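You operate a simulated robot arm through the tools that you are given. There is no shell and no other tool. Be economical: measure what you need, move in short steps, check, and stop when the job is done.

You run a simulated robot arm. Do the job below in one go: nothing can be reset, and whatever is moved stays where it is left.

TASK
Move the orange and black coils from their chucks into the coil tray.
Fine: slide the guide bar back first and forward again at the end; the other coils stay in; leave START, STOP, RESET and the turns knob. Where these are worked on the way, their far stop is far enough and under half their travel is too little: guide bar.
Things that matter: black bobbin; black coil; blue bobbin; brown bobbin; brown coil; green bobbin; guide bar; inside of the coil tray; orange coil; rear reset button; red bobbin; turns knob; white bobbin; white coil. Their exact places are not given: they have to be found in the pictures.

It is judged by the outcome, as a careful person would: the job done as asked, and still so three seconds after it is handed in. It fails if anything else is knocked over, pushed out of place, dropped, spilled or broken.

THE ROBOT
A 7-joint arm with a two-finger gripper, on a carriage that runs on a rail from [11, 1503] to [-6, -877] (x, y) and turns from -216 to 117 degrees about z. Base frame: it is fixed where the carriage stands at the start and does not move with it; the origin is on the floor, on the carriage's upright axis, x ahead of it, y to its left, z up. Lengths are in mm, angles in degrees, forces in N, time in s.
Its first joint turns from -149.0 to 149.0 degrees. Places, roughly: guide bar [800, -500, 1100]; inside of the coil tray [800, -1000, 1000]; rear reset button [1300, -1000, 1000]; turns knob [500, -1500, 1100]; winder reset button [500, -1400, 1100]; winder start button [500, -1300, 1100]; winder stop button [500, -1300, 1100]. Payload 2.45 kg.
Tool frame: the origin (TCP) lies between the finger pads and is the grasp point; the fingertips stand 26 mm ahead of it; z points along the fingers, y is the line along which they close. Largest opening 96 mm; the body of the gripper starts 69 mm behind the TCP.
Orientation is that of the tool frame in the base frame, as a unit quaternion [w, x, y, z]. With the fingers straight down and closing along the base's y, the tool's x points along the base's -x, its y along +y and its z along -z.

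THE INTERFACE
- The arm moves only by the tool move_arm. Its argument "plan" is a list of rows, each an object of numbers (a shift or turn left out is 0, a gripper value left out holds the last): "x", "y", "z": the shift along the tool's x, y, z in mm; "wx", "wy", "wz": the turn, a rotation vector about the tool's x, y, z in degrees. In form: [{"x": .., "y": .., "z": .., "wx": .., "wy": .., "wz": ..}, ...]. A call has 1 to 20 rows; each row is the pose to reach, as a shift and turn from the pose commanded when the call began, along the tool's axes at that moment. "claw" is the closure, from 0 (fully open) to 1 (shut), set as the call begins (left out, the last holds). A row lasts 0.2 s, in which the tool goes at most 50 mm and 8.6 degrees; a call with a longer step from one row to the next is refused whole, and so is a gripper value outside its range. Where a pose cannot be reached the arm comes as near as it can. A force on the tool above 90 N (or 10 N above the force at the start of the call, whichever is more), or a blocked arm, ends the call early, and 0.2 s more pass. Each finger halts on what it meets, pressing with about 24 N; the grip force reading is that of the motor and also rises with nothing between the fingers. The clock runs only during rows and for 0.2 s after the last one: add rows that repeat a pose to give the fingers time. The reply holds the time, the measured pose of the TCP, the force on the tool along the base axes, the opening and the grip force, in the units named above and with some noise, with the torque about the TCP (base axes, N m) and any sound that the robot's microphone picked up.
- Cameras (640 x 400 px; columns grow to the right, rows downward): "scene" is now at [27.8, 124.6, 1678.2]; the picture's right is [-0.52, -0.85, 0.00], its down [-0.56, 0.34, -0.76] and it looks along [0.65, -0.39, -0.65] (base axes); focal length 263 px, centre (320, 200). "wrist" rides on the gripper at [82, 3, -98] in the tool frame; the picture's right is [-0.04, 1.00, 0.00], its down [-0.73, -0.03, -0.68] and it looks along [-0.68, -0.03, 0.73] (tool axes); focal length 256 px, centre (320, 200).
- get_image(camera): a new picture of that camera. It takes no simulated time.
- move_column(by): slides the trunk up (or, below 0, down) by that many mm; the arm and the scene camera ride with it, the base frame stays. It gives what a move gives, with no picture.
- base_move(legs): drives the robot by 1 to 6 legs, each [ahead, left, turn to the left] in mm, mm and degrees, along the robot's own axes; the way and the turn of a leg run together, so that a leg with both is an arc; at most 1500 mm and 180 degrees a leg. The arm and the cameras ride along, it lands a little off, and it stops where it bumps. It keeps to its track: a leg is cut to what the track allows. It gives what a move gives.
- head_to(pan, tilt): turns the head with the scene camera to pan (to the left, within 155 degrees either way) and tilt (down, from -29 to 69), counted from straight ahead of the robot. It gives what a move gives.
- pixel_to_xyz(camera, pixels): there is no depth. For up to 12 entries [column, row, z] of the newest picture of that camera ("zoom" is the newest enlarged one), the place [x, y] in the base frame at which the ray of that pixel passes the height z, good to about 2 mm. It takes no simulated time.
- enlarge(camera, box): a new picture of the part [left, top, right, bottom] of that camera's present view, enlarged. It takes no simulated time.
- job_done(): hands the job in; it is judged then, once.

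Keep the steps short. Do not move on a guess: measure, check each grasp and each placing, and mend mistakes. In all there are 80 turns and 68 pictures (those below and enlarged ones count). Leave the gripper open and the arm clear of the work at the hand-in unless told otherwise, and finish with a single line.

The tools are called after "Emit:" as a command line: name --argument value ..., lists and objects as JSON in quotes. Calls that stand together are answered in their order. move_arm: Moves the arm, as the interface text tells. Its arguments: {"type":"object","properties":{"plan":{"type":"array"},"claw":{"type":"number"}},"required":["plan"]} The other tools are called the same way: move_column (by) slides the trunk up or down; base_move (legs) drives the base; head_to (pan, tilt) turns the head that bears the scene camera; get_image (camera) takes a picture; pixel_to_xyz (camera, pixels) gives the place at which the rays of pixels pass given heights; enlarge (camera, box) takes an enlarged picture of a part of a camera's view; job_done () hands the job in.

At the start:

```text
t: 0.0
position: [388.6, -449.1, 1000.4]
tool_rot: [0.001, 0.0, 1.0, 0.0]
ft_force: [0.5, -0.7, -0.1]
wrist_torque: [0.01, 0.01, -0.01]
grip_width: 96.0
gripper_force: 0.0
trunk travel left (down, up): [-675.0, 35.0]
robot x, y, heading: [0.9, 1.1, 0.0]
head pan, tilt: [-31.4, 40.7]
```

scene: 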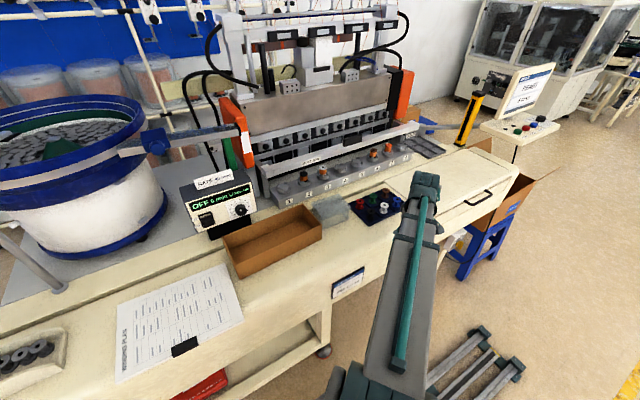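
wrist: 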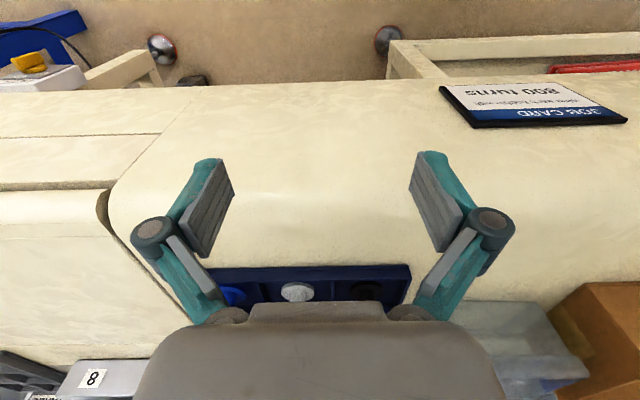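

I see the winder with a row of numbered chucks around (340,170). I'll enlarge that area to find the coils, bar and tray.

Emit:
enlarge --camera "scene" --box '[240, 100, 460, 240]'

Emit:
enlarge --camera "scene" --box '[170, 90, 350, 280]'

```text
2.86 times, centred on (350, 170) of scene
```

zoom: 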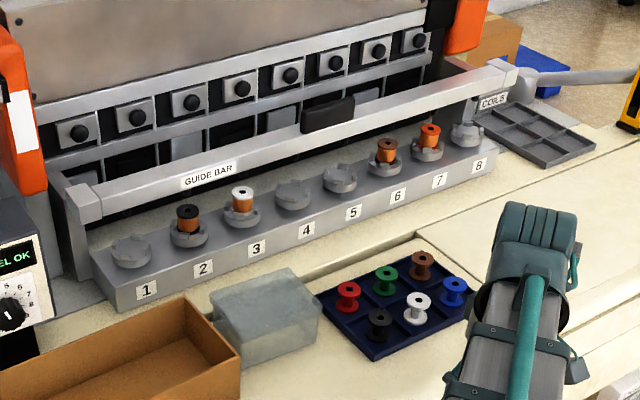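

```text
2.11 times, centred on (260, 185) of scene
```

zoom: 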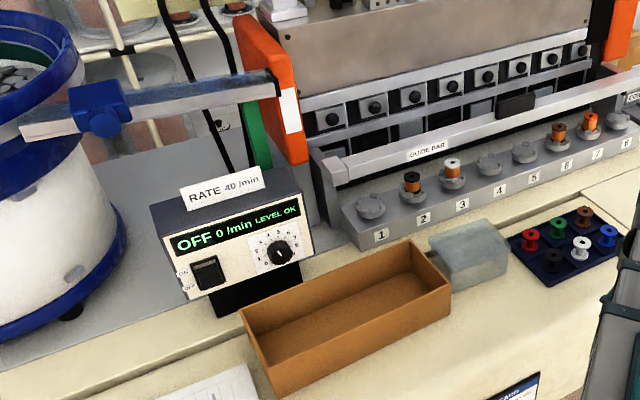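

Coils: black on chuck 2, white on 3, brown on 6, orange on 7. The COILS tray is at the right end. I'll take rays of several points for later triangulation, and raise the arm before driving.

Emit:
pixel_to_xyz --camera "zoom" --pixels '[[411, 176, 1000], [411, 176, 1100], [591, 117, 1000], [591, 117, 1100], [371, 203, 1000], [371, 203, 1100], [518, 100, 1000], [518, 100, 1150], [332, 165, 1000], [332, 165, 1150], [533, 241, 1000], [533, 241, 950]]'

Emit:
move_arm --plan '[{"z": -40}, {"z": -80}, {"z": -120}, {"z": -160}, {"z": -200}, {"z": -200}]'

```text
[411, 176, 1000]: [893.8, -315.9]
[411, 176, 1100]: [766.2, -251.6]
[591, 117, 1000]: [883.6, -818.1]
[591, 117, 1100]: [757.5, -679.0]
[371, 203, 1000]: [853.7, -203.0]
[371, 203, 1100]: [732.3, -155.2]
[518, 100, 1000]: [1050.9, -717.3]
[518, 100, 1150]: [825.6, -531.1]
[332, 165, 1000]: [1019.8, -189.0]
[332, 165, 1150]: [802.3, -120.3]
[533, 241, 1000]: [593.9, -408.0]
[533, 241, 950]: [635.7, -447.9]
```

```text
t: 1.4
position: [387.0, -447.9, 1200.1]
tool_rot: [0.001, 0.0, 1.0, -0.001]
ft_force: [0.3, 0.2, -0.1]
wrist_torque: [-0.01, 0.04, -0.03]
grip_width: 96.1
gripper_force: 0.1
trunk travel left (down, up): [-675.0, 35.0]
robot x, y, heading: [2.8, -4.1, 0.2]
head pan, tilt: [-31.4, 40.7]
```

Arm is up at z 1200. I'll drive 500 mm to the right along the rail for a second view.

Emit:
base_move --legs '[[0, -500, 0]]'

Emit:
head_to --pan 0 --tilt 38

Emit:
get_image --camera "scene"

Emit:
get_image --camera "wrist"

```text
t: 4.3
position: [384.7, -946.8, 1200.2]
tool_rot: [0.0, -0.002, 1.0, 0.0]
ft_force: [-0.1, -1.2, -0.2]
wrist_torque: [0.04, -0.04, 0.01]
grip_width: 95.8
gripper_force: 0.0
trunk travel left (down, up): [-675.0, 35.0]
robot x, y, heading: [-0.6, -500.9, 0.1]
head pan, tilt: [-31.4, 40.7]
```

```text
t: 5.3
position: [384.9, -946.4, 1199.3]
tool_rot: [0.0, -0.002, 1.0, 0.001]
ft_force: [0.2, -0.3, 0.6]
wrist_torque: [0.0, 0.0, 0.0]
grip_width: 95.8
gripper_force: 0.1
trunk travel left (down, up): [-675.0, 35.0]
robot x, y, heading: [-0.9, -499.5, 0.4]
head pan, tilt: [0.0, 38.0]
```

```text
63 pictures are left
```

scene: 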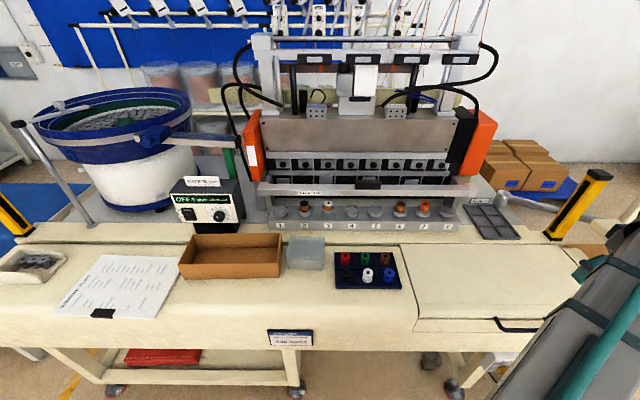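

```text
62 pictures are left
```

wrist: 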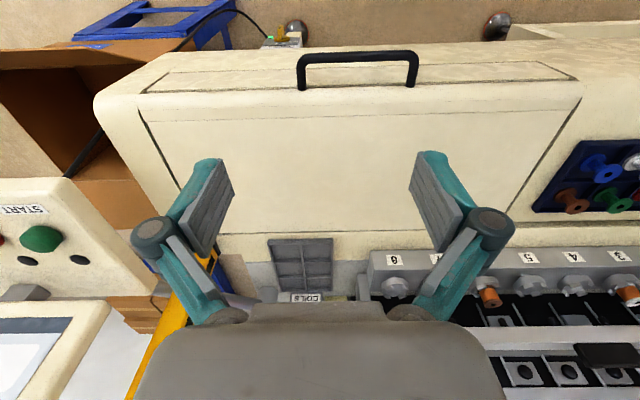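

Emit:
enlarge --camera "scene" --box '[250, 150, 410, 250]'

Emit:
enlarge --camera "scene" --box '[370, 140, 530, 250]'

```text
4.00 times, centred on (330, 200) of scene
```

zoom: 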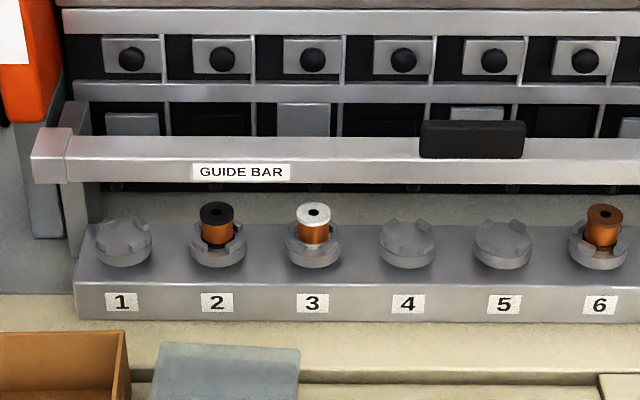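

```text
3.64 times, centred on (450, 195) of scene
```

zoom: 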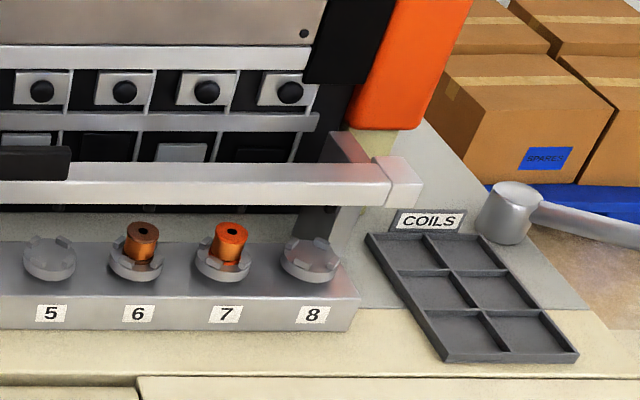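

Measure rays in this second view for orange, chuck, bar, tray, and (scene picture) black coil.

Emit:
pixel_to_xyz --camera "zoom" --pixels '[[231, 227, 1000], [231, 227, 1100], [64, 148, 1000], [64, 148, 1150], [142, 232, 1000], [142, 232, 1100], [455, 271, 1000], [455, 271, 950], [370, 238, 1000], [482, 234, 1000], [440, 360, 1000], [578, 354, 1000]]'

Emit:
pixel_to_xyz --camera "scene" --pixels '[[304.2, 202.2, 1000], [304.2, 202.2, 1100], [280.6, 206, 1000], [280.6, 206, 1100], [281, 211, 1000]]'

```text
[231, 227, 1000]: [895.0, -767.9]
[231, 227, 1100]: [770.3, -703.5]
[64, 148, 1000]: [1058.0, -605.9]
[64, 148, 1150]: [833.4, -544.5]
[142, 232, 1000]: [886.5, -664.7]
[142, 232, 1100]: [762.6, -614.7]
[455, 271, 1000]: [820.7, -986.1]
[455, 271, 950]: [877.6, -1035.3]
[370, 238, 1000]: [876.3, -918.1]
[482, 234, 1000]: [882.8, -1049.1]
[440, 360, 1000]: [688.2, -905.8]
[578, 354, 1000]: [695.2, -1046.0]
```

```text
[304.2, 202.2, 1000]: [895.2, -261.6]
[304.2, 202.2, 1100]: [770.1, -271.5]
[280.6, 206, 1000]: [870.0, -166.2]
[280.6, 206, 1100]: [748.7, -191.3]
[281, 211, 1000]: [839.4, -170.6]
```

Black coil top ≈ (802,-269,1073), orange ≈ (804,-721,1073). I'll move the arm to in front of the guide bar's black grip for a close look, keeping clear of things at z 1250.

Emit:
move_arm --plan '[{"x": -18, "y": 42, "z": -10}, {"x": -40, "y": 84, "z": -30}, {"x": -60, "y": 126, "z": -50}, {"x": -80, "y": 168, "z": -50}, {"x": -100, "y": 210, "z": -50}, {"x": -120, "y": 252, "z": -50}, {"x": -140, "y": 294, "z": -50}, {"x": -155, "y": 336, "z": -50}, {"x": -170, "y": 376, "z": -50}, {"x": -175, "y": 401, "z": -50}, {"x": -175, "y": 401, "z": -50}]'

Emit:
base_move --legs '[[0, -130, 0]]'

Emit:
get_image --camera "wrist"

Emit:
get_image --camera "scene"

```text
refused: row 2 steps farther than a row can; nothing moved
```

```text
t: 6.6
position: [384.1, -1073.9, 1199.9]
tool_rot: [0.0, -0.001, 1.0, 0.0]
ft_force: [0.0, -0.4, 0.2]
wrist_torque: [0.06, -0.02, 0.02]
grip_width: 95.9
gripper_force: 0.0
trunk travel left (down, up): [-675.0, 35.0]
robot x, y, heading: [-6.2, -626.4, 0.3]
head pan, tilt: [0.0, 38.0]
```

```text
59 pictures are left
```

wrist: 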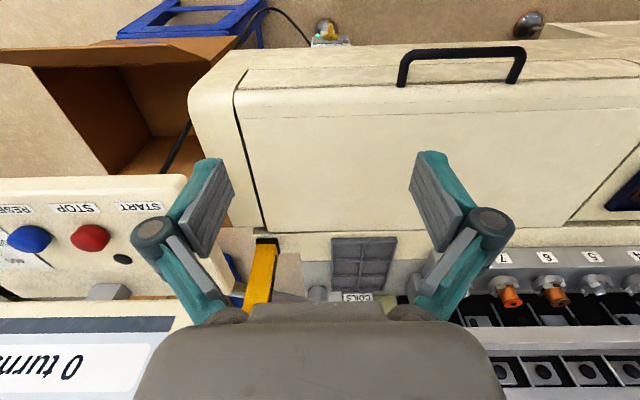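

```text
58 pictures are left
```

scene: 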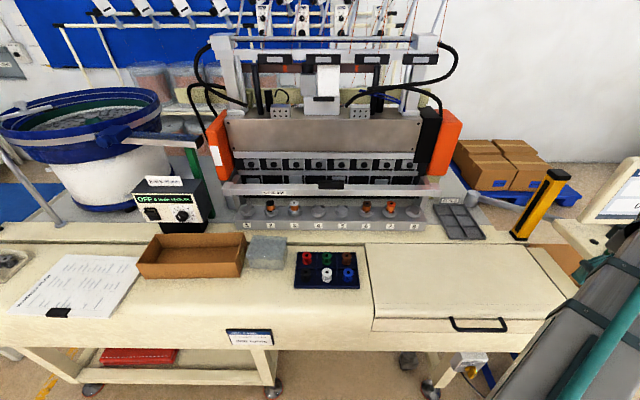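

The base moved though the arm call was refused (first step too long); nothing was touched. Now the arm goes to (560,-545,1250) in smaller steps.

Emit:
move_arm --plan '[{"x": -25, "y": 30, "z": -10}, {"x": -50, "y": 60, "z": -20}, {"x": -75, "y": 95, "z": -30}, {"x": -100, "y": 130, "z": -40}, {"x": -120, "y": 170, "z": -50}, {"x": -140, "y": 212, "z": -50}, {"x": -155, "y": 256, "z": -50}, {"x": -165, "y": 300, "z": -50}, {"x": -170, "y": 346, "z": -50}, {"x": -175, "y": 392, "z": -50}, {"x": -175, "y": 438, "z": -50}, {"x": -175, "y": 484, "z": -50}, {"x": -175, "y": 529, "z": -50}, {"x": -175, "y": 529, "z": -50}]'

Emit:
get_image --camera "wrist"

Emit:
enlarge --camera "scene" --box '[220, 120, 460, 270]'

```text
t: 9.6
position: [575.0, -540.2, 1216.0]
tool_rot: [0.01, -0.002, 1.0, 0.002]
ft_force: [-0.3, -0.3, -0.3]
wrist_torque: [0.04, 0.01, 0.0]
grip_width: 96.0
gripper_force: 0.1
out of reach, approached as far as the arm can: row 2, 3, 4, 5, 6, 7, 8, 9, 10, 11, 12, 13, 14
trunk travel left (down, up): [-675.0, 35.0]
robot x, y, heading: [-5.8, -629.5, 0.1]
head pan, tilt: [0.0, 38.0]
```

```text
57 pictures are left
```

wrist: 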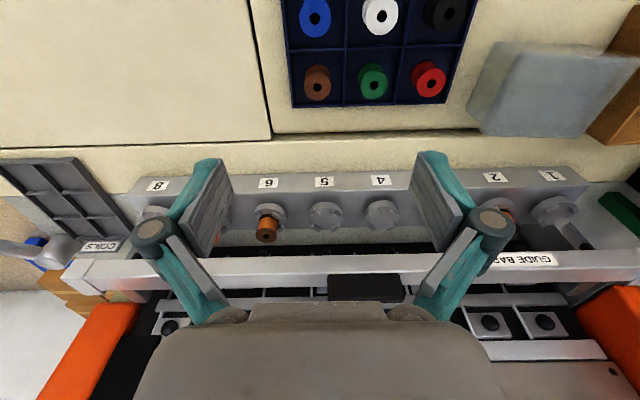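

```text
2.67 times, centred on (340, 195) of scene
```

zoom: 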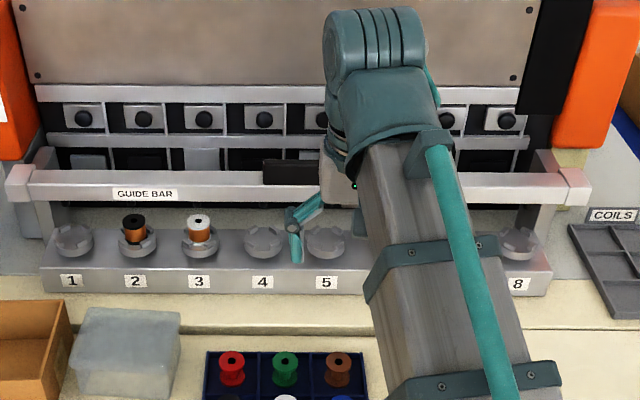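

The reach limit put me at z 1216, fine. Enlarge the wrist view at the bar's grip.

Emit:
enlarge --camera "wrist" --box '[230, 170, 430, 310]'

Emit:
pixel_to_xyz --camera "wrist" --pixels '[[328, 275, 1100], [328, 275, 1150], [405, 275, 1100], [405, 275, 1150], [405, 301, 1150], [405, 301, 1200], [266, 233, 1050], [266, 233, 1100]]'

Emit:
pixel_to_xyz --camera "scene" --pixels '[[319, 190.9, 1100], [319, 190.9, 1150], [319, 181.9, 1100], [319, 181.9, 1150], [343, 190.5, 1150]]'

```text
2.86 times, centred on (330, 240) of wrist
```

zoom: 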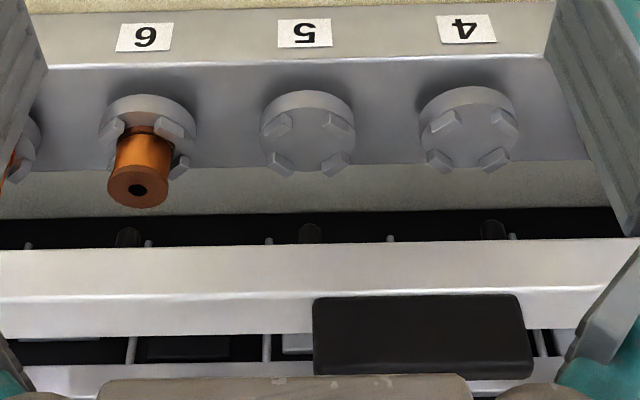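

```text
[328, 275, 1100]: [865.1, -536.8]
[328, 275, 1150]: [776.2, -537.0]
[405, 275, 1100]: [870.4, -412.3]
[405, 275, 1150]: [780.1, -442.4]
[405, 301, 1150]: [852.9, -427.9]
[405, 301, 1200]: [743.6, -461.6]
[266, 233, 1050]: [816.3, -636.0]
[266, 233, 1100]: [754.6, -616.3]
```

```text
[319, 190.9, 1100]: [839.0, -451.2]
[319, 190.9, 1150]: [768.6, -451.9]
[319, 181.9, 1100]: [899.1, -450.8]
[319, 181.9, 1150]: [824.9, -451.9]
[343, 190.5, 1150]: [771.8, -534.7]
```

The grip's front is at about x≈750, y −537…−451, z 1163–1197, on top of the bar's front edge; bar front face ≈ z 1140–1165. I'll close the fingers, tilt them forward 30° and lower slightly, then check the pose before pushing the bar back.

Emit:
move_arm --plan '[{"z": 20, "wy": -7}, {"z": 40, "wy": -14}, {"z": 60, "wy": -22}, {"z": 80, "wy": -30}, {"z": 80, "y": 0, "wy": -30}, {"z": 80, "wy": -30}]' --claw 1

Emit:
get_image --camera "wrist"

```text
t: 11.0
position: [586.6, -539.0, 1139.8]
tool_rot: [0.258, -0.001, 0.966, 0.0]
ft_force: [-0.4, -0.1, -0.1]
wrist_torque: [-0.04, 0.0, 0.03]
grip_width: 0.0
gripper_force: 23.8
out of reach, approached as far as the arm can: row 4, 5, 6
trunk travel left (down, up): [-675.0, 35.0]
robot x, y, heading: [-4.9, -625.9, 0.3]
head pan, tilt: [0.0, 38.0]
```

```text
54 pictures are left
```

wrist: 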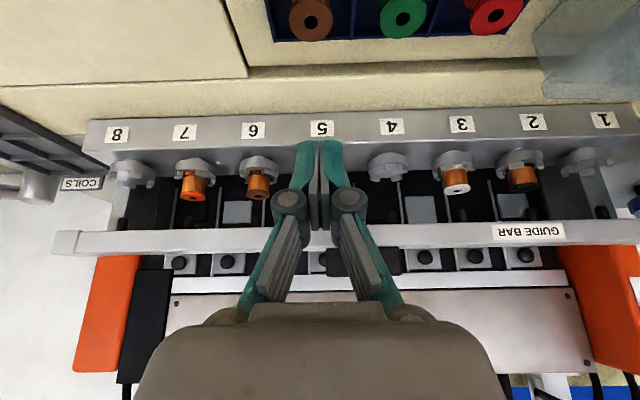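

Tilted 30° at (587,-539,1140). Next, approach to just in front of the bar at y −494.

Emit:
move_arm --plan '[{"x": -24, "y": 11, "z": 5}, {"x": -48, "y": 22, "z": 10}, {"x": -72, "y": 34, "z": 15}, {"x": -96, "y": 45, "z": 20}, {"x": -96, "y": 45, "z": 20}]'

Emit:
get_image --camera "wrist"

```text
t: 12.2
position: [678.1, -492.9, 1171.4]
tool_rot: [0.259, -0.002, 0.966, 0.001]
ft_force: [0.1, 0.3, -0.3]
wrist_torque: [-0.01, -0.02, 0.04]
grip_width: 0.0
gripper_force: 24.0
trunk travel left (down, up): [-675.0, 35.0]
robot x, y, heading: [-3.3, -626.4, 0.3]
head pan, tilt: [0.0, 38.0]
```

```text
53 pictures are left
```

wrist: 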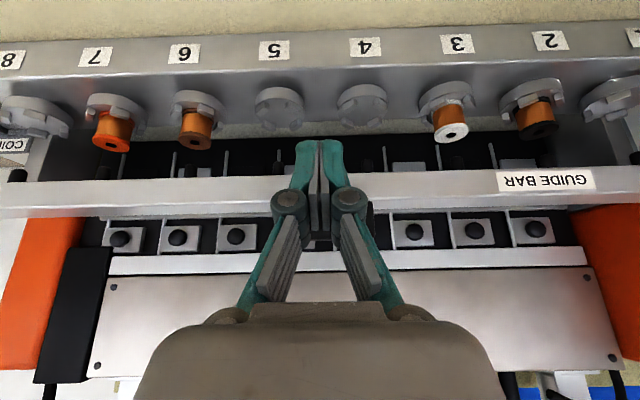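

Emit:
pixel_to_xyz --camera "wrist" --pixels '[[240, 178, 1120], [240, 178, 1160], [240, 207, 1140], [240, 207, 1180], [240, 221, 1140], [240, 221, 1180], [320, 142, 1140], [320, 142, 1160]]'

Emit:
enlarge --camera "wrist" --box '[180, 110, 460, 285]'

```text
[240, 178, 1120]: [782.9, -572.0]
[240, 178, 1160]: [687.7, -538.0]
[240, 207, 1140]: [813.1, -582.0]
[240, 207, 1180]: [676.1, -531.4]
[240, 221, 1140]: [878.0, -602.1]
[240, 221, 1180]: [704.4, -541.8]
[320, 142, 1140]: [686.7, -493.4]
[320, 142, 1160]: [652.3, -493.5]
```

```text
2.29 times, centred on (320, 198) of wrist
```

zoom: 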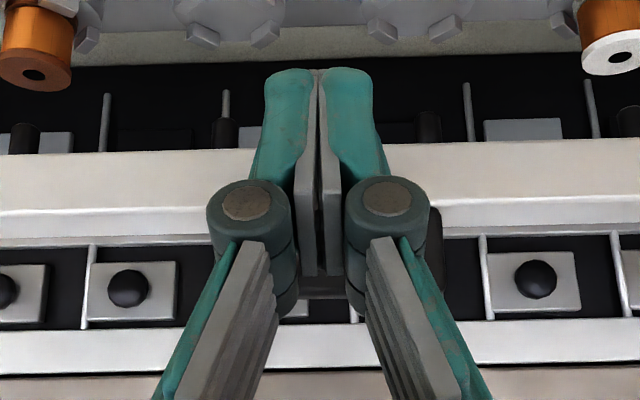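

Bar front is z≈1134–1158 at x≈750. I'll advance slowly to push, aiming contact around z 1147, first 75 mm.

Emit:
move_arm --plan '[{"x": -13, "z": 17}, {"x": -30, "z": 26}, {"x": -39, "z": 32}, {"x": -44, "z": 35}, {"x": -48, "z": 37}, {"x": -52, "z": 39}, {"x": -56, "z": 41.5}, {"x": -61, "z": 44.5}, {"x": -61, "z": 44.5}]'

Emit:
get_image --camera "wrist"

```text
t: 14.2
position: [753.7, -492.0, 1162.7]
tool_rot: [0.259, -0.001, 0.966, 0.0]
ft_force: [-0.1, 0.0, 0.7]
wrist_torque: [-0.04, -0.01, 0.01]
grip_width: 0.0
gripper_force: 23.7
trunk travel left (down, up): [-675.0, 35.0]
robot x, y, heading: [-3.6, -628.8, 0.1]
head pan, tilt: [0.0, 38.0]
```

```text
51 pictures are left
```

wrist: 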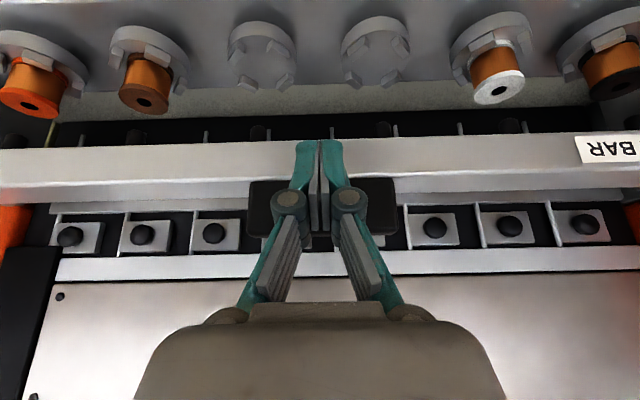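

No contact yet, so the bar is farther than estimated. Re-triangulate with this view.

Emit:
pixel_to_xyz --camera "wrist" --pixels '[[240, 149, 1120], [240, 149, 1160], [240, 183, 1120], [240, 183, 1160], [250, 180, 1140], [250, 180, 1180], [396, 178, 1140], [396, 178, 1180], [147, 103, 1060], [147, 103, 1080], [320, 142, 1140], [35, 100, 1070]]'

Emit:
enlarge --camera "wrist" --box '[180, 110, 460, 285]'

```text
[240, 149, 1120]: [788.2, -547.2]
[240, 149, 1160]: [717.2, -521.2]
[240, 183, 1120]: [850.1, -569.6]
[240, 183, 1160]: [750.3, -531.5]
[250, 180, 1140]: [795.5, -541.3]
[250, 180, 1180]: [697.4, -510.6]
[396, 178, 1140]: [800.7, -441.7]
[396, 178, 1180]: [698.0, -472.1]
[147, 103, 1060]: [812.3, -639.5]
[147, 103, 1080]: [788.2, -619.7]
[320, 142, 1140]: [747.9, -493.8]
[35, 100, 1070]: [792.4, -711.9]
```

```text
2.29 times, centred on (320, 198) of wrist
```

zoom: 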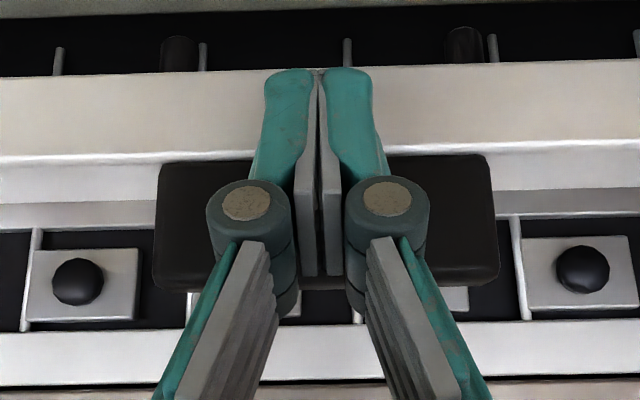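

Re-triangulated: bar front at x≈800, z≈1109–1136, directly above the coils (whose tops are at z≈1070). I'll lower by 20 mm and push forward slowly.

Emit:
move_arm --plan '[{"x": 10, "z": 17.3}, {"x": 1.4, "z": 22.3}, {"x": -7.3, "z": 27.3}, {"x": -11.6, "z": 29.8}, {"x": -16, "z": 32.3}, {"x": -20.3, "z": 34.8}, {"x": -24.6, "z": 37.3}, {"x": -24.6, "z": 37.3}]'

Emit:
get_image --camera "wrist"

```text
t: 16.0
position: [794.8, -492.4, 1141.9]
tool_rot: [0.258, -0.001, 0.966, 0.001]
ft_force: [-0.2, -0.5, 0.0]
wrist_torque: [0.01, 0.03, -0.02]
grip_width: 0.0
gripper_force: 23.6
trunk travel left (down, up): [-675.0, 35.0]
robot x, y, heading: [-4.7, -630.5, 0.1]
head pan, tilt: [0.0, 38.0]
```

```text
49 pictures are left
```

wrist: 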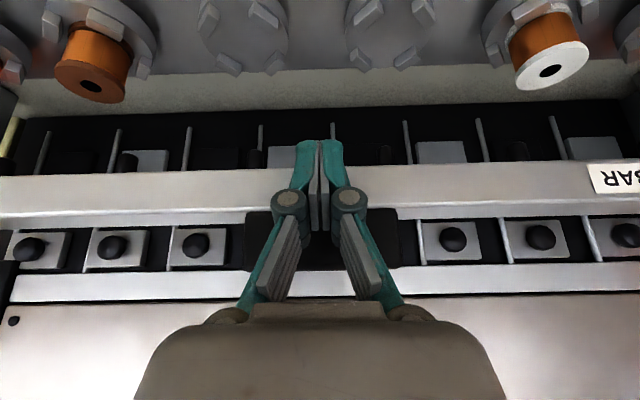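

No force yet. Check in the scene view whether the bar has moved.

Emit:
enlarge --camera "scene" --box '[220, 120, 460, 270]'

Emit:
pixel_to_xyz --camera "wrist" --pixels '[[240, 168, 1100], [240, 168, 1140], [240, 210, 1100], [240, 210, 1140], [246, 212, 1140], [398, 210, 1140], [540, 70, 1070], [90, 85, 1070]]'

```text
2.67 times, centred on (340, 195) of scene
```

zoom: 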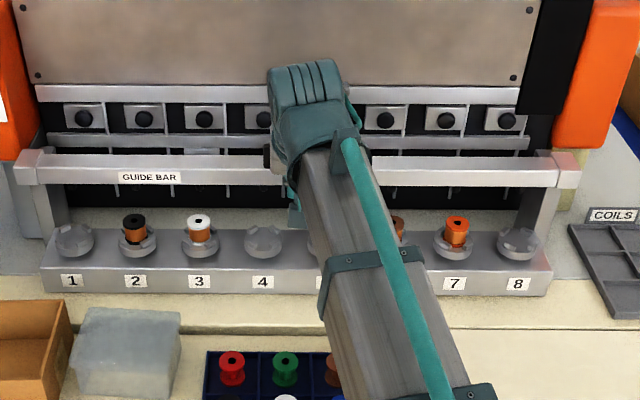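

```text
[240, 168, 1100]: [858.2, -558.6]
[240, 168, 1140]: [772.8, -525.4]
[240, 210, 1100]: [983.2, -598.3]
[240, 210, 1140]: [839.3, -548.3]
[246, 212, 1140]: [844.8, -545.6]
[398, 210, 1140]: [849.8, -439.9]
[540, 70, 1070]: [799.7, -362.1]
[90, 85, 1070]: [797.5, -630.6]
```

The bar is moving back (its end shifted from (17,185) to (30,168) in the zoom) with little resistance. Continue pushing toward its far stop, slowly.

Emit:
move_arm --plan '[{"x": -5.2, "z": 3}, {"x": -10.4, "z": 6}, {"x": -15.6, "z": 9}, {"x": -20.8, "z": 12}, {"x": -26, "z": 15}, {"x": -31.2, "z": 18}, {"x": -31.2, "z": 18}]'

Emit:
enlarge --camera "scene" --box '[220, 120, 460, 270]'

```text
t: 17.6
position: [829.8, -492.9, 1142.6]
tool_rot: [0.26, -0.002, 0.966, 0.0]
ft_force: [0.6, -0.1, -0.4]
wrist_torque: [-0.01, -0.01, 0.01]
grip_width: 0.1
gripper_force: 24.2
trunk travel left (down, up): [-675.0, 35.0]
robot x, y, heading: [-6.3, -627.6, 0.4]
head pan, tilt: [0.0, 38.0]
```

```text
2.67 times, centred on (340, 195) of scene
```

zoom: 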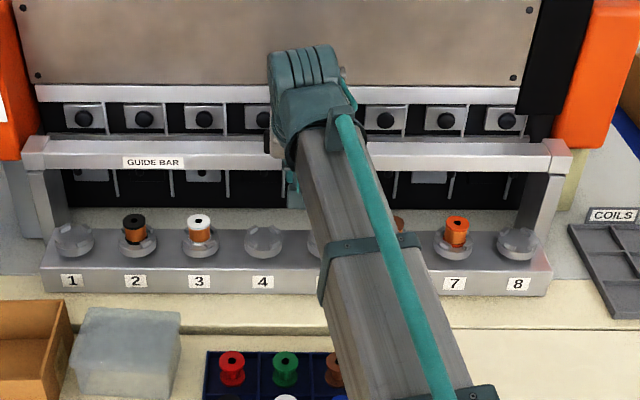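

Still moving freely. Continue in 30 mm.

Emit:
move_arm --plan '[{"x": -5.2, "z": 3}, {"x": -10.4, "z": 6}, {"x": -15.6, "z": 9}, {"x": -20.8, "z": 12}, {"x": -26, "z": 15}, {"x": -31.2, "z": 18}, {"x": -31.2, "z": 18}]'

Emit:
enlarge --camera "scene" --box '[220, 120, 460, 270]'

```text
t: 19.1
position: [846.5, -492.6, 1140.7]
tool_rot: [0.241, -0.002, 0.971, -0.001]
ft_force: [-29.3, 0.3, 9.1]
wrist_torque: [0.07, 0.22, -0.04]
grip_width: 6.0
gripper_force: 28.1
trunk travel left (down, up): [-675.0, 35.0]
robot x, y, heading: [-5.2, -626.1, 0.5]
head pan, tilt: [0.0, 38.0]
stopped in row 7: the force on the tool passed its limit at 92 N (the readings are from after the stop); the commanded pose is now the measured one
```

```text
2.67 times, centred on (340, 195) of scene
```

zoom: 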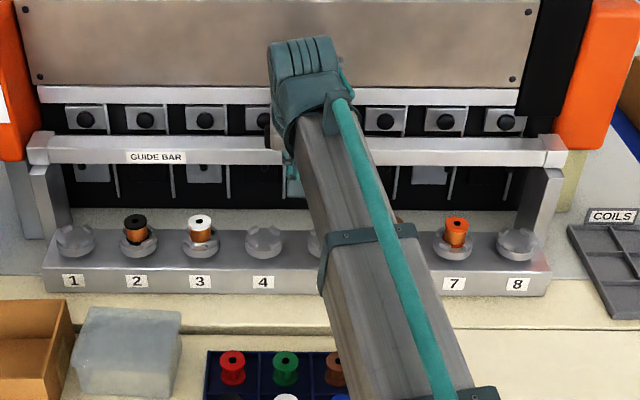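

The bar hit its far stop (force limit at x≈846 TCP, front now ≈868). I back off forward-and-up, then go to a viewing pose in front of the black coil.

Emit:
move_arm --plan '[{"x": 22, "z": -12}, {"x": 45, "z": -34}, {"x": 74, "z": -60}, {"x": 100, "z": -85}, {"x": 105, "z": -90, "y": 45}, {"x": 105, "z": -90, "y": 90}, {"x": 105, "z": -90, "y": 135}, {"x": 105, "z": -90, "y": 180}, {"x": 105, "z": -90, "y": 223}, {"x": 105, "z": -90, "y": 223}]'

Emit:
get_image --camera "wrist"

Emit:
get_image --camera "scene"

```text
t: 21.3
position: [719.1, -270.3, 1166.8]
tool_rot: [0.242, -0.001, 0.97, -0.001]
ft_force: [-0.4, 0.8, -1.0]
wrist_torque: [0.05, 0.0, -0.01]
grip_width: 0.0
gripper_force: 28.3
trunk travel left (down, up): [-675.0, 35.0]
robot x, y, heading: [-5.6, -626.8, 0.3]
head pan, tilt: [0.0, 38.0]
```

```text
45 pictures are left
```

wrist: 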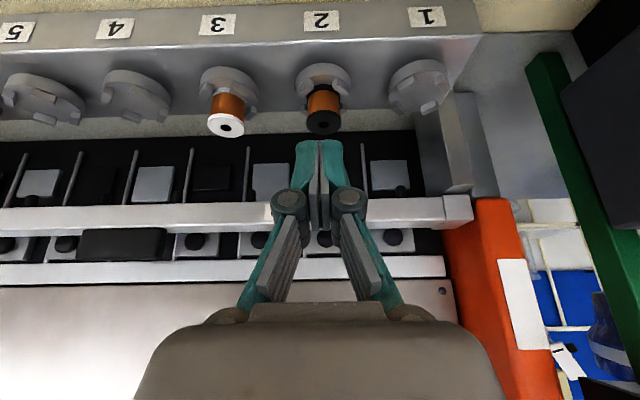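

```text
44 pictures are left
```

scene: 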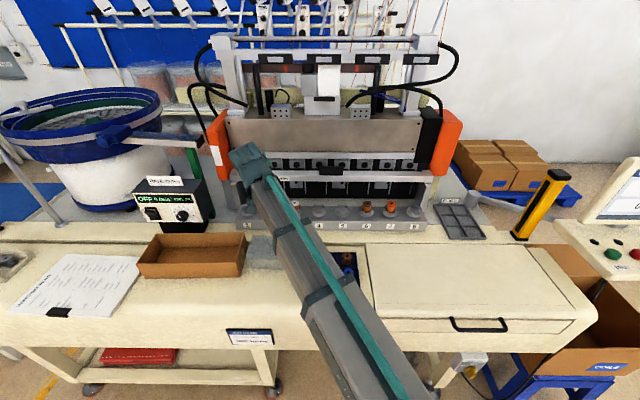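

Enlarge the black coil in the wrist view.

Emit:
enlarge --camera "wrist" --box '[190, 50, 450, 150]'

Emit:
pixel_to_xyz --camera "wrist" --pixels '[[322, 121, 1070], [322, 121, 1060], [226, 125, 1070], [322, 69, 1020], [322, 69, 1030], [322, 88, 1040], [450, 37, 1000], [450, 37, 1020]]'

```text
2.46 times, centred on (320, 100) of wrist
```

zoom: 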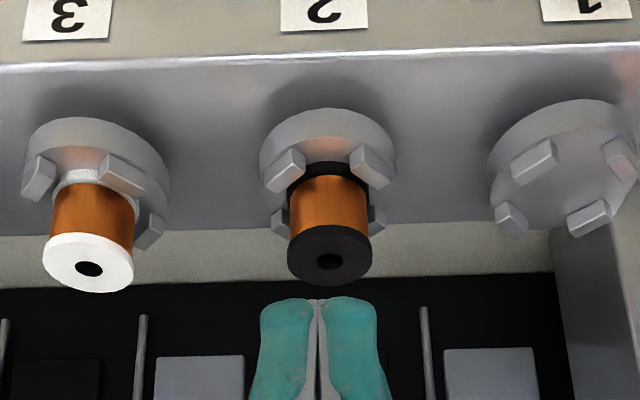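

```text
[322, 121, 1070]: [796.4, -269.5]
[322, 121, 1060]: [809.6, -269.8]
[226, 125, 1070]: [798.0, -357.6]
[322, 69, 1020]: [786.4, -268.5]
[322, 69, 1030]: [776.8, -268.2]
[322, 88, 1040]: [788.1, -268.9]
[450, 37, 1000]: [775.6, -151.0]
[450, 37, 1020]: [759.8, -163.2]
```

Black coil: top centre ≈ (800,−269.5,1068), flange ≈33 mm across, jaws below z≈1035. I'll open the fingers to ~60 mm and go above it, then check.

Emit:
move_arm --plan '[{"x": -13, "z": 18}, {"x": -27, "z": 36}, {"x": -40, "z": 54}, {"x": -53, "y": 1, "z": 72}, {"x": -53, "y": 1, "z": 72}]' --claw 0.375

Emit:
get_image --camera "wrist"

```text
t: 22.5
position: [798.6, -269.3, 1128.2]
tool_rot: [0.242, -0.002, 0.97, 0.0]
ft_force: [-0.5, 0.2, -0.2]
wrist_torque: [-0.01, -0.01, 0.02]
grip_width: 60.1
gripper_force: 0.1
trunk travel left (down, up): [-675.0, 35.0]
robot x, y, heading: [-6.9, -627.9, 0.2]
head pan, tilt: [0.0, 38.0]
```

```text
42 pictures are left
```

wrist: 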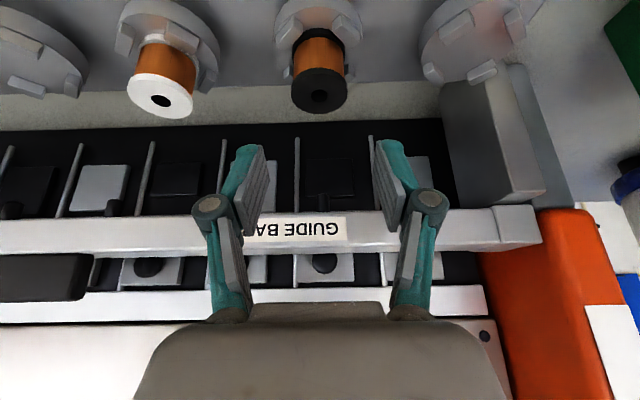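

Emit:
pixel_to_xyz --camera "wrist" --pixels '[[320, 96, 1060], [320, 96, 1070], [318, 35, 1030], [160, 101, 1068]]'

Emit:
move_arm --plan '[{"x": 9.4, "z": 17.7}, {"x": 18.8, "z": 35.3}, {"x": 23.5, "z": 44.2}, {"x": 23.5, "z": 44.2}]'

Emit:
get_image --camera "wrist"

```text
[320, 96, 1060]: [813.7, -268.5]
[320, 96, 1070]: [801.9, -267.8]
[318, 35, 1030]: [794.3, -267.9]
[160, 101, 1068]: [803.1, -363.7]
```

```text
t: 23.5
position: [799.5, -268.6, 1078.0]
tool_rot: [0.241, -0.001, 0.97, -0.001]
ft_force: [-1.1, 0.3, 0.8]
wrist_torque: [0.02, -0.01, 0.0]
grip_width: 59.6
gripper_force: 0.1
trunk travel left (down, up): [-675.0, 35.0]
robot x, y, heading: [-5.7, -630.8, 0.3]
head pan, tilt: [0.0, 38.0]
```

```text
41 pictures are left
```

wrist: 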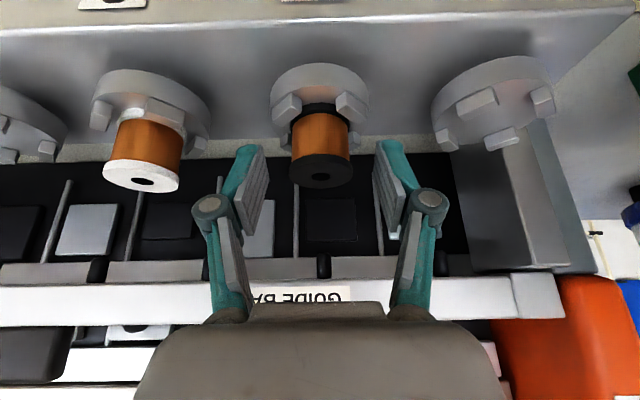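

Coil sits between the pads. Go 13 mm lower and close.

Emit:
move_arm --plan '[{"x": 3.9, "z": 12.7}, {"x": 3.9, "z": 12.7}]'

Emit:
move_arm --plan '[{}, {}, {}, {}]' --claw 1

Emit:
get_image --camera "wrist"

```text
t: 24.1
position: [801.9, -268.7, 1064.4]
tool_rot: [0.242, -0.001, 0.97, -0.001]
ft_force: [0.2, 0.1, -0.5]
wrist_torque: [-0.01, 0.0, 0.01]
grip_width: 60.0
gripper_force: 0.1
trunk travel left (down, up): [-675.0, 35.0]
robot x, y, heading: [-7.6, -622.9, 0.1]
head pan, tilt: [0.0, 38.0]
```

```text
t: 25.1
position: [802.6, -268.4, 1065.9]
tool_rot: [0.241, -0.002, 0.97, 0.0]
ft_force: [0.6, 4.2, -0.4]
wrist_torque: [0.69, -0.01, 0.24]
grip_width: 52.2
gripper_force: 44.6
trunk travel left (down, up): [-675.0, 35.0]
robot x, y, heading: [-2.9, -624.8, 0.5]
head pan, tilt: [0.0, 38.0]
```

```text
40 pictures are left
```

wrist: 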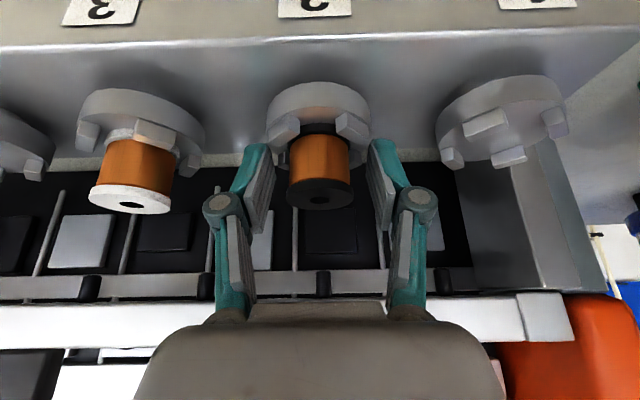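

Fingers stopped at 52 mm, meeting the chuck jaws, not the coil. Open again, raise 11 mm, and close.

Emit:
move_arm --plan '[{}, {}]' --claw 0.375

Emit:
move_arm --plan '[{"x": -5.2, "z": -9.7}, {"x": -5.2, "z": -9.7}]'

Emit:
move_arm --plan '[{}, {}, {}, {}]' --claw 1

Emit:
get_image --camera "wrist"

```text
t: 25.7
position: [802.6, -269.4, 1065.0]
tool_rot: [0.243, -0.002, 0.97, 0.0]
ft_force: [-0.5, -0.3, 0.4]
wrist_torque: [-0.01, -0.02, 0.0]
grip_width: 60.0
gripper_force: 0.2
trunk travel left (down, up): [-675.0, 35.0]
robot x, y, heading: [-4.9, -629.8, 0.3]
head pan, tilt: [0.0, 38.0]
```

```text
t: 26.3
position: [801.1, -269.1, 1077.3]
tool_rot: [0.242, -0.001, 0.97, 0.0]
ft_force: [0.6, -0.5, 0.5]
wrist_torque: [0.0, 0.01, -0.02]
grip_width: 60.2
gripper_force: 0.2
trunk travel left (down, up): [-675.0, 35.0]
robot x, y, heading: [-4.4, -626.4, 0.3]
head pan, tilt: [0.0, 38.0]
```

```text
t: 27.3
position: [802.3, -269.2, 1076.9]
tool_rot: [0.243, -0.002, 0.97, 0.0]
ft_force: [-1.0, -1.2, 6.4]
wrist_torque: [-0.06, 0.04, 0.0]
grip_width: 29.7
gripper_force: 24.0
trunk travel left (down, up): [-675.0, 35.0]
robot x, y, heading: [-5.0, -630.3, 0.6]
head pan, tilt: [0.0, 38.0]
```

```text
39 pictures are left
```

wrist: 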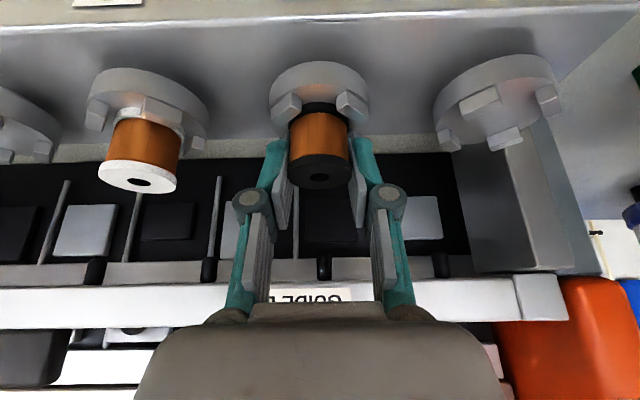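

Held: width 29.7 mm, 24 N. Lift straight up in small steps and check.

Emit:
move_arm --plan '[{"x": -4.7, "z": -8.8}, {"x": -9.4, "z": -17.7}, {"x": -14.1, "z": -26.5}, {"x": -18.8, "z": -35.3}, {"x": -23.5, "z": -44.2}, {"x": -28.2, "z": -53}, {"x": -28.2, "z": -53}]'

Emit:
get_image --camera "wrist"

```text
t: 28.9
position: [801.9, -268.8, 1136.6]
tool_rot: [0.242, -0.002, 0.97, 0.0]
ft_force: [-0.9, -0.2, 0.1]
wrist_torque: [-0.01, 0.01, -0.01]
grip_width: 29.9
gripper_force: 24.0
trunk travel left (down, up): [-675.0, 35.0]
robot x, y, heading: [-4.0, -623.4, 0.2]
head pan, tilt: [0.0, 38.0]
```

```text
38 pictures are left
```

wrist: 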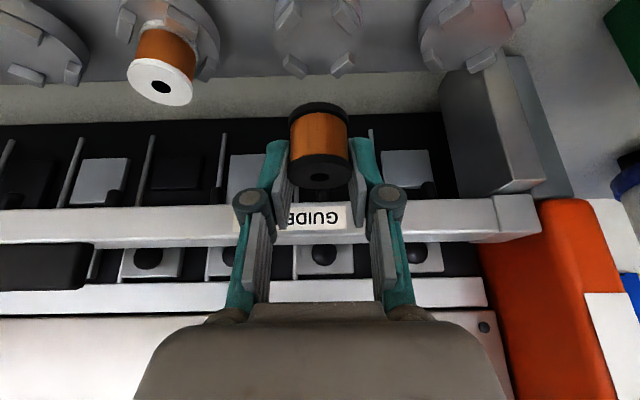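

Black coil is lifted clear. Retreat forward over the bench, then carry right to in front of the coil tray at z≈1147.

Emit:
move_arm --plan '[{"x": 28, "z": -21}, {"x": 57, "z": -42}, {"x": 57, "z": -42, "y": -48}, {"x": 57, "z": -42, "y": -96}, {"x": 57, "z": -42, "y": -144}, {"x": 57, "z": -42, "y": -192}, {"x": 57, "z": -42, "y": -240}, {"x": 57, "z": -42, "y": -288}, {"x": 57, "z": -42, "y": -336}, {"x": 57, "z": -42, "y": -384}, {"x": 57, "z": -42, "y": -432}, {"x": 57, "z": -42, "y": -480}, {"x": 57, "z": -42, "y": -528}, {"x": 57, "z": -42, "y": -576}, {"x": 57, "z": -42, "y": -624}, {"x": 57, "z": -42, "y": -665}, {"x": 57, "z": -42, "y": -690}, {"x": 57, "z": -42, "y": -690}]'

Emit:
get_image --camera "wrist"

Emit:
get_image --camera "scene"

```text
t: 32.7
position: [734.8, -958.0, 1147.2]
tool_rot: [0.242, -0.002, 0.97, 0.0]
ft_force: [0.0, 1.3, -0.7]
wrist_torque: [0.02, 0.02, 0.01]
grip_width: 29.8
gripper_force: 24.1
trunk travel left (down, up): [-675.0, 35.0]
robot x, y, heading: [-3.8, -621.9, 0.3]
head pan, tilt: [0.0, 38.0]
```

```text
37 pictures are left
```

wrist: 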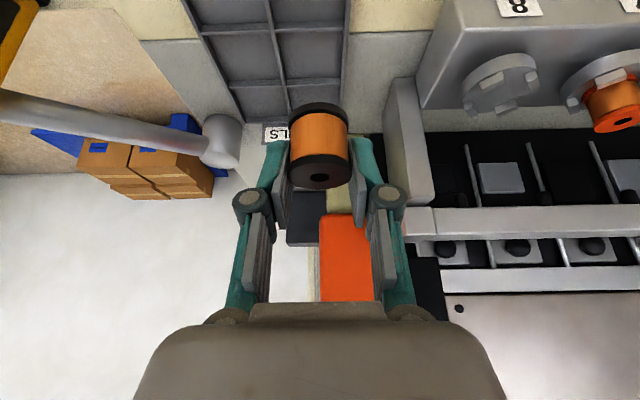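

```text
36 pictures are left
```

scene: 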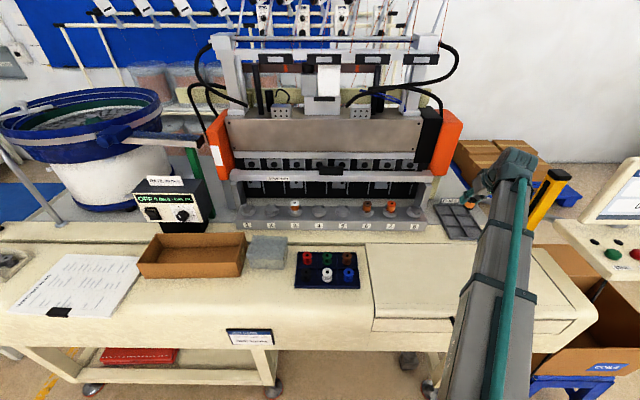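

Carried well. Measure the tray: enlarge scene and query both cameras for its corners.

Emit:
enlarge --camera "scene" --box '[410, 180, 530, 260]'

Emit:
enlarge --camera "wrist" --box '[160, 0, 400, 150]'

```text
5.00 times, centred on (470, 220) of scene
```

zoom: 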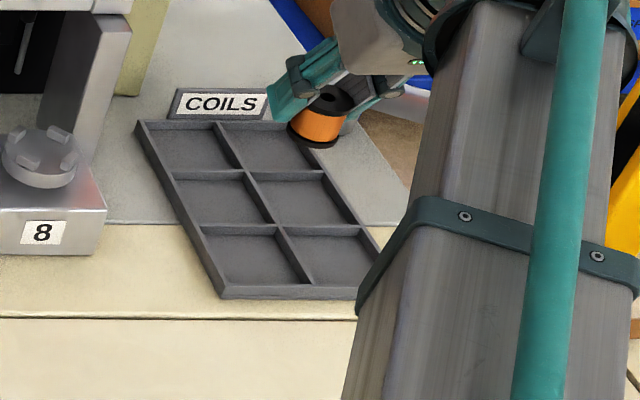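

```text
2.67 times, centred on (280, 75) of wrist
```

zoom: 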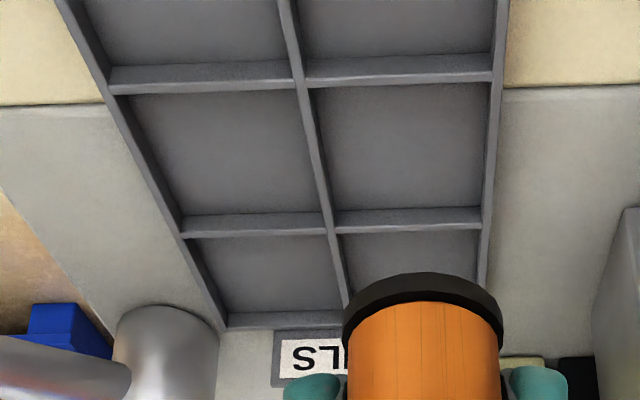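

Emit:
pixel_to_xyz --camera "zoom" --pixels '[[333, 228, 1000], [333, 228, 960], [303, 80, 1000], [303, 80, 960], [488, 80, 960], [112, 90, 960], [485, 215, 960], [180, 232, 960], [170, 330, 1000], [170, 330, 960]]'

Emit:
pixel_to_xyz --camera "scene" --pixels '[[455.4, 214.2, 1000], [455.4, 214.2, 960], [462.4, 225.6, 1000], [462.4, 225.6, 960]]'

```text
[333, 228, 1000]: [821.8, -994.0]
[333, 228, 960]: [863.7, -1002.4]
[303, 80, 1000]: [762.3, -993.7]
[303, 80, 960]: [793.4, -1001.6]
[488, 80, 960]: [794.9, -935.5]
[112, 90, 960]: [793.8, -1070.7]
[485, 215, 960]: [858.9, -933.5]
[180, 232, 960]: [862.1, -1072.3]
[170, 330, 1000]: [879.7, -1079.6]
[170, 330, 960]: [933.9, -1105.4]
```

```text
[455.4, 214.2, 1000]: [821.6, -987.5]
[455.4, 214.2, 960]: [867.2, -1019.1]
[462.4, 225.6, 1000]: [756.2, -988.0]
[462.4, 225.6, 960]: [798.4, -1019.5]
```

Tray: wall tops z≈990, inner walls at x≈769 and 833, y≈−996. I'll put the black coil in the left-middle compartment, centre ≈ (801,−967). Move above it to TCP z 1060 and look.

Emit:
move_arm --plan '[{"x": -20, "y": -2, "z": 12}, {"x": -45, "y": -5, "z": 25}, {"x": -59, "y": -9, "z": 31}, {"x": -45, "y": -9, "z": 57}, {"x": -31, "y": -9, "z": 83}, {"x": -18, "y": -9, "z": 108}, {"x": -18, "y": -9, "z": 108}]'

Emit:
get_image --camera "wrist"

Emit:
enlarge --camera "scene" --box '[410, 180, 530, 260]'

```text
t: 34.3
position: [801.5, -966.2, 1059.4]
tool_rot: [0.243, -0.003, 0.97, 0.0]
ft_force: [-0.4, 0.2, -0.1]
wrist_torque: [-0.01, -0.02, -0.01]
grip_width: 29.5
gripper_force: 24.0
trunk travel left (down, up): [-675.0, 35.0]
robot x, y, heading: [-5.0, -626.8, 0.4]
head pan, tilt: [0.0, 38.0]
```

```text
33 pictures are left
```

wrist: 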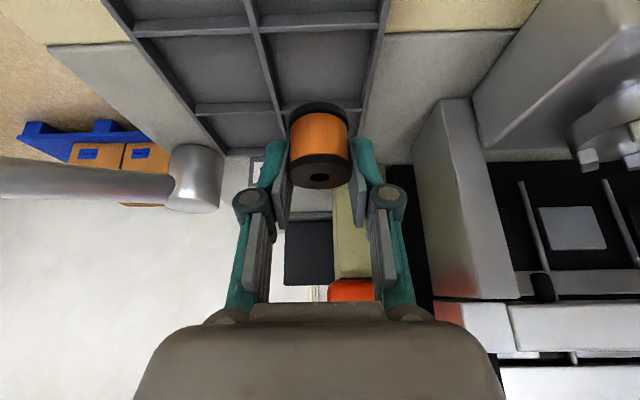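

```text
5.00 times, centred on (470, 220) of scene
```

zoom: 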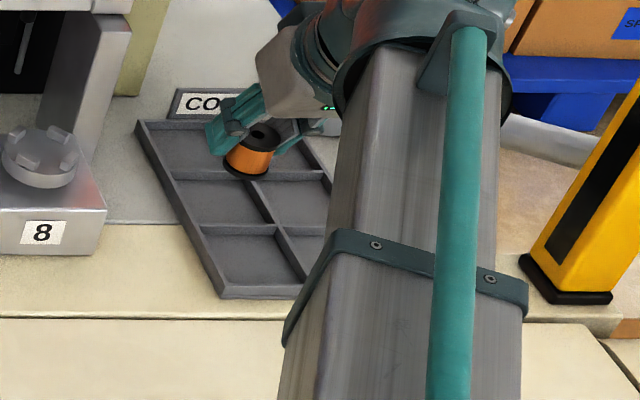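

Emit:
pixel_to_xyz --camera "wrist" --pixels '[[274, 104, 990], [258, 32, 990], [362, 104, 990], [376, 30, 990], [320, 103, 990], [320, 103, 1010]]'

```text
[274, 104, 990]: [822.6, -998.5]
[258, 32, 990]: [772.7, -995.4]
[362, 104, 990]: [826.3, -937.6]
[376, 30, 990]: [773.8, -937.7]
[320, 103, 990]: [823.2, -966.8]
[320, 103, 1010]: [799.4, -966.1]
```

Compartment x 773–826, y −938…−997: the coil is centred over it. Lower 28 mm, then in small steps till contact.

Emit:
move_arm --plan '[{"x": 6.6, "z": 12.4}, {"x": 13.1, "z": 24.7}, {"x": 13.1, "z": 24.7}]'

Emit:
move_arm --plan '[{"x": 1.4, "z": 2.6}, {"x": 2.8, "z": 5.3}, {"x": 2.8, "z": 5.3}]'

Emit:
get_image --camera "wrist"

```text
t: 35.1
position: [800.1, -968.2, 1032.4]
tool_rot: [0.242, -0.001, 0.97, -0.001]
ft_force: [0.6, 0.6, -0.2]
wrist_torque: [0.0, 0.0, 0.0]
grip_width: 29.9
gripper_force: 24.0
trunk travel left (down, up): [-675.0, 35.0]
robot x, y, heading: [-6.5, -626.9, 0.2]
head pan, tilt: [0.0, 38.0]
```

```text
t: 35.9
position: [800.4, -967.4, 1026.7]
tool_rot: [0.242, -0.001, 0.97, 0.0]
ft_force: [0.3, 0.4, 0.8]
wrist_torque: [0.03, 0.01, 0.0]
grip_width: 29.8
gripper_force: 24.6
trunk travel left (down, up): [-675.0, 35.0]
robot x, y, heading: [-1.3, -625.6, 0.3]
head pan, tilt: [0.0, 38.0]
```

```text
31 pictures are left
```

wrist: 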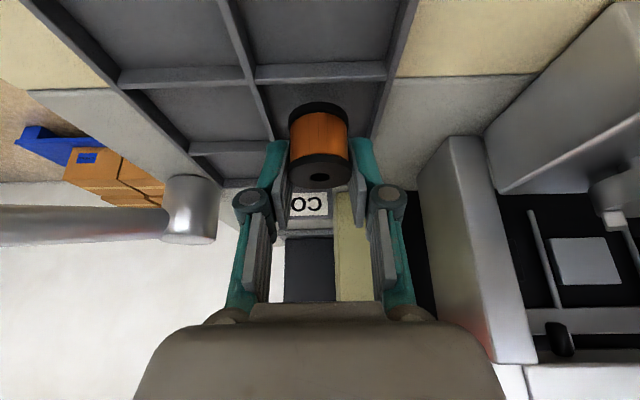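

No contact yet. Continue in 4 mm steps.

Emit:
move_arm --plan '[{"x": 0.9, "z": 1.8}, {"x": 1.9, "z": 3.5}, {"x": 1.9, "z": 3.5}]'

Emit:
move_arm --plan '[{"x": 0.9, "z": 1.8}, {"x": 1.9, "z": 3.5}, {"x": 1.9, "z": 3.5}]'

```text
t: 36.7
position: [801.4, -967.7, 1021.5]
tool_rot: [0.242, -0.002, 0.97, 0.0]
ft_force: [-0.1, -0.9, 0.2]
wrist_torque: [-0.02, -0.02, -0.02]
grip_width: 29.7
gripper_force: 24.2
trunk travel left (down, up): [-675.0, 35.0]
robot x, y, heading: [-5.6, -624.0, 0.1]
head pan, tilt: [0.0, 38.0]
```

```text
t: 37.5
position: [800.9, -968.3, 1018.7]
tool_rot: [0.242, -0.001, 0.97, 0.0]
ft_force: [0.1, 0.7, -0.6]
wrist_torque: [0.01, -0.01, -0.01]
grip_width: 29.7
gripper_force: 24.2
trunk travel left (down, up): [-675.0, 35.0]
robot x, y, heading: [-3.4, -624.4, 0.4]
head pan, tilt: [0.0, 38.0]
```

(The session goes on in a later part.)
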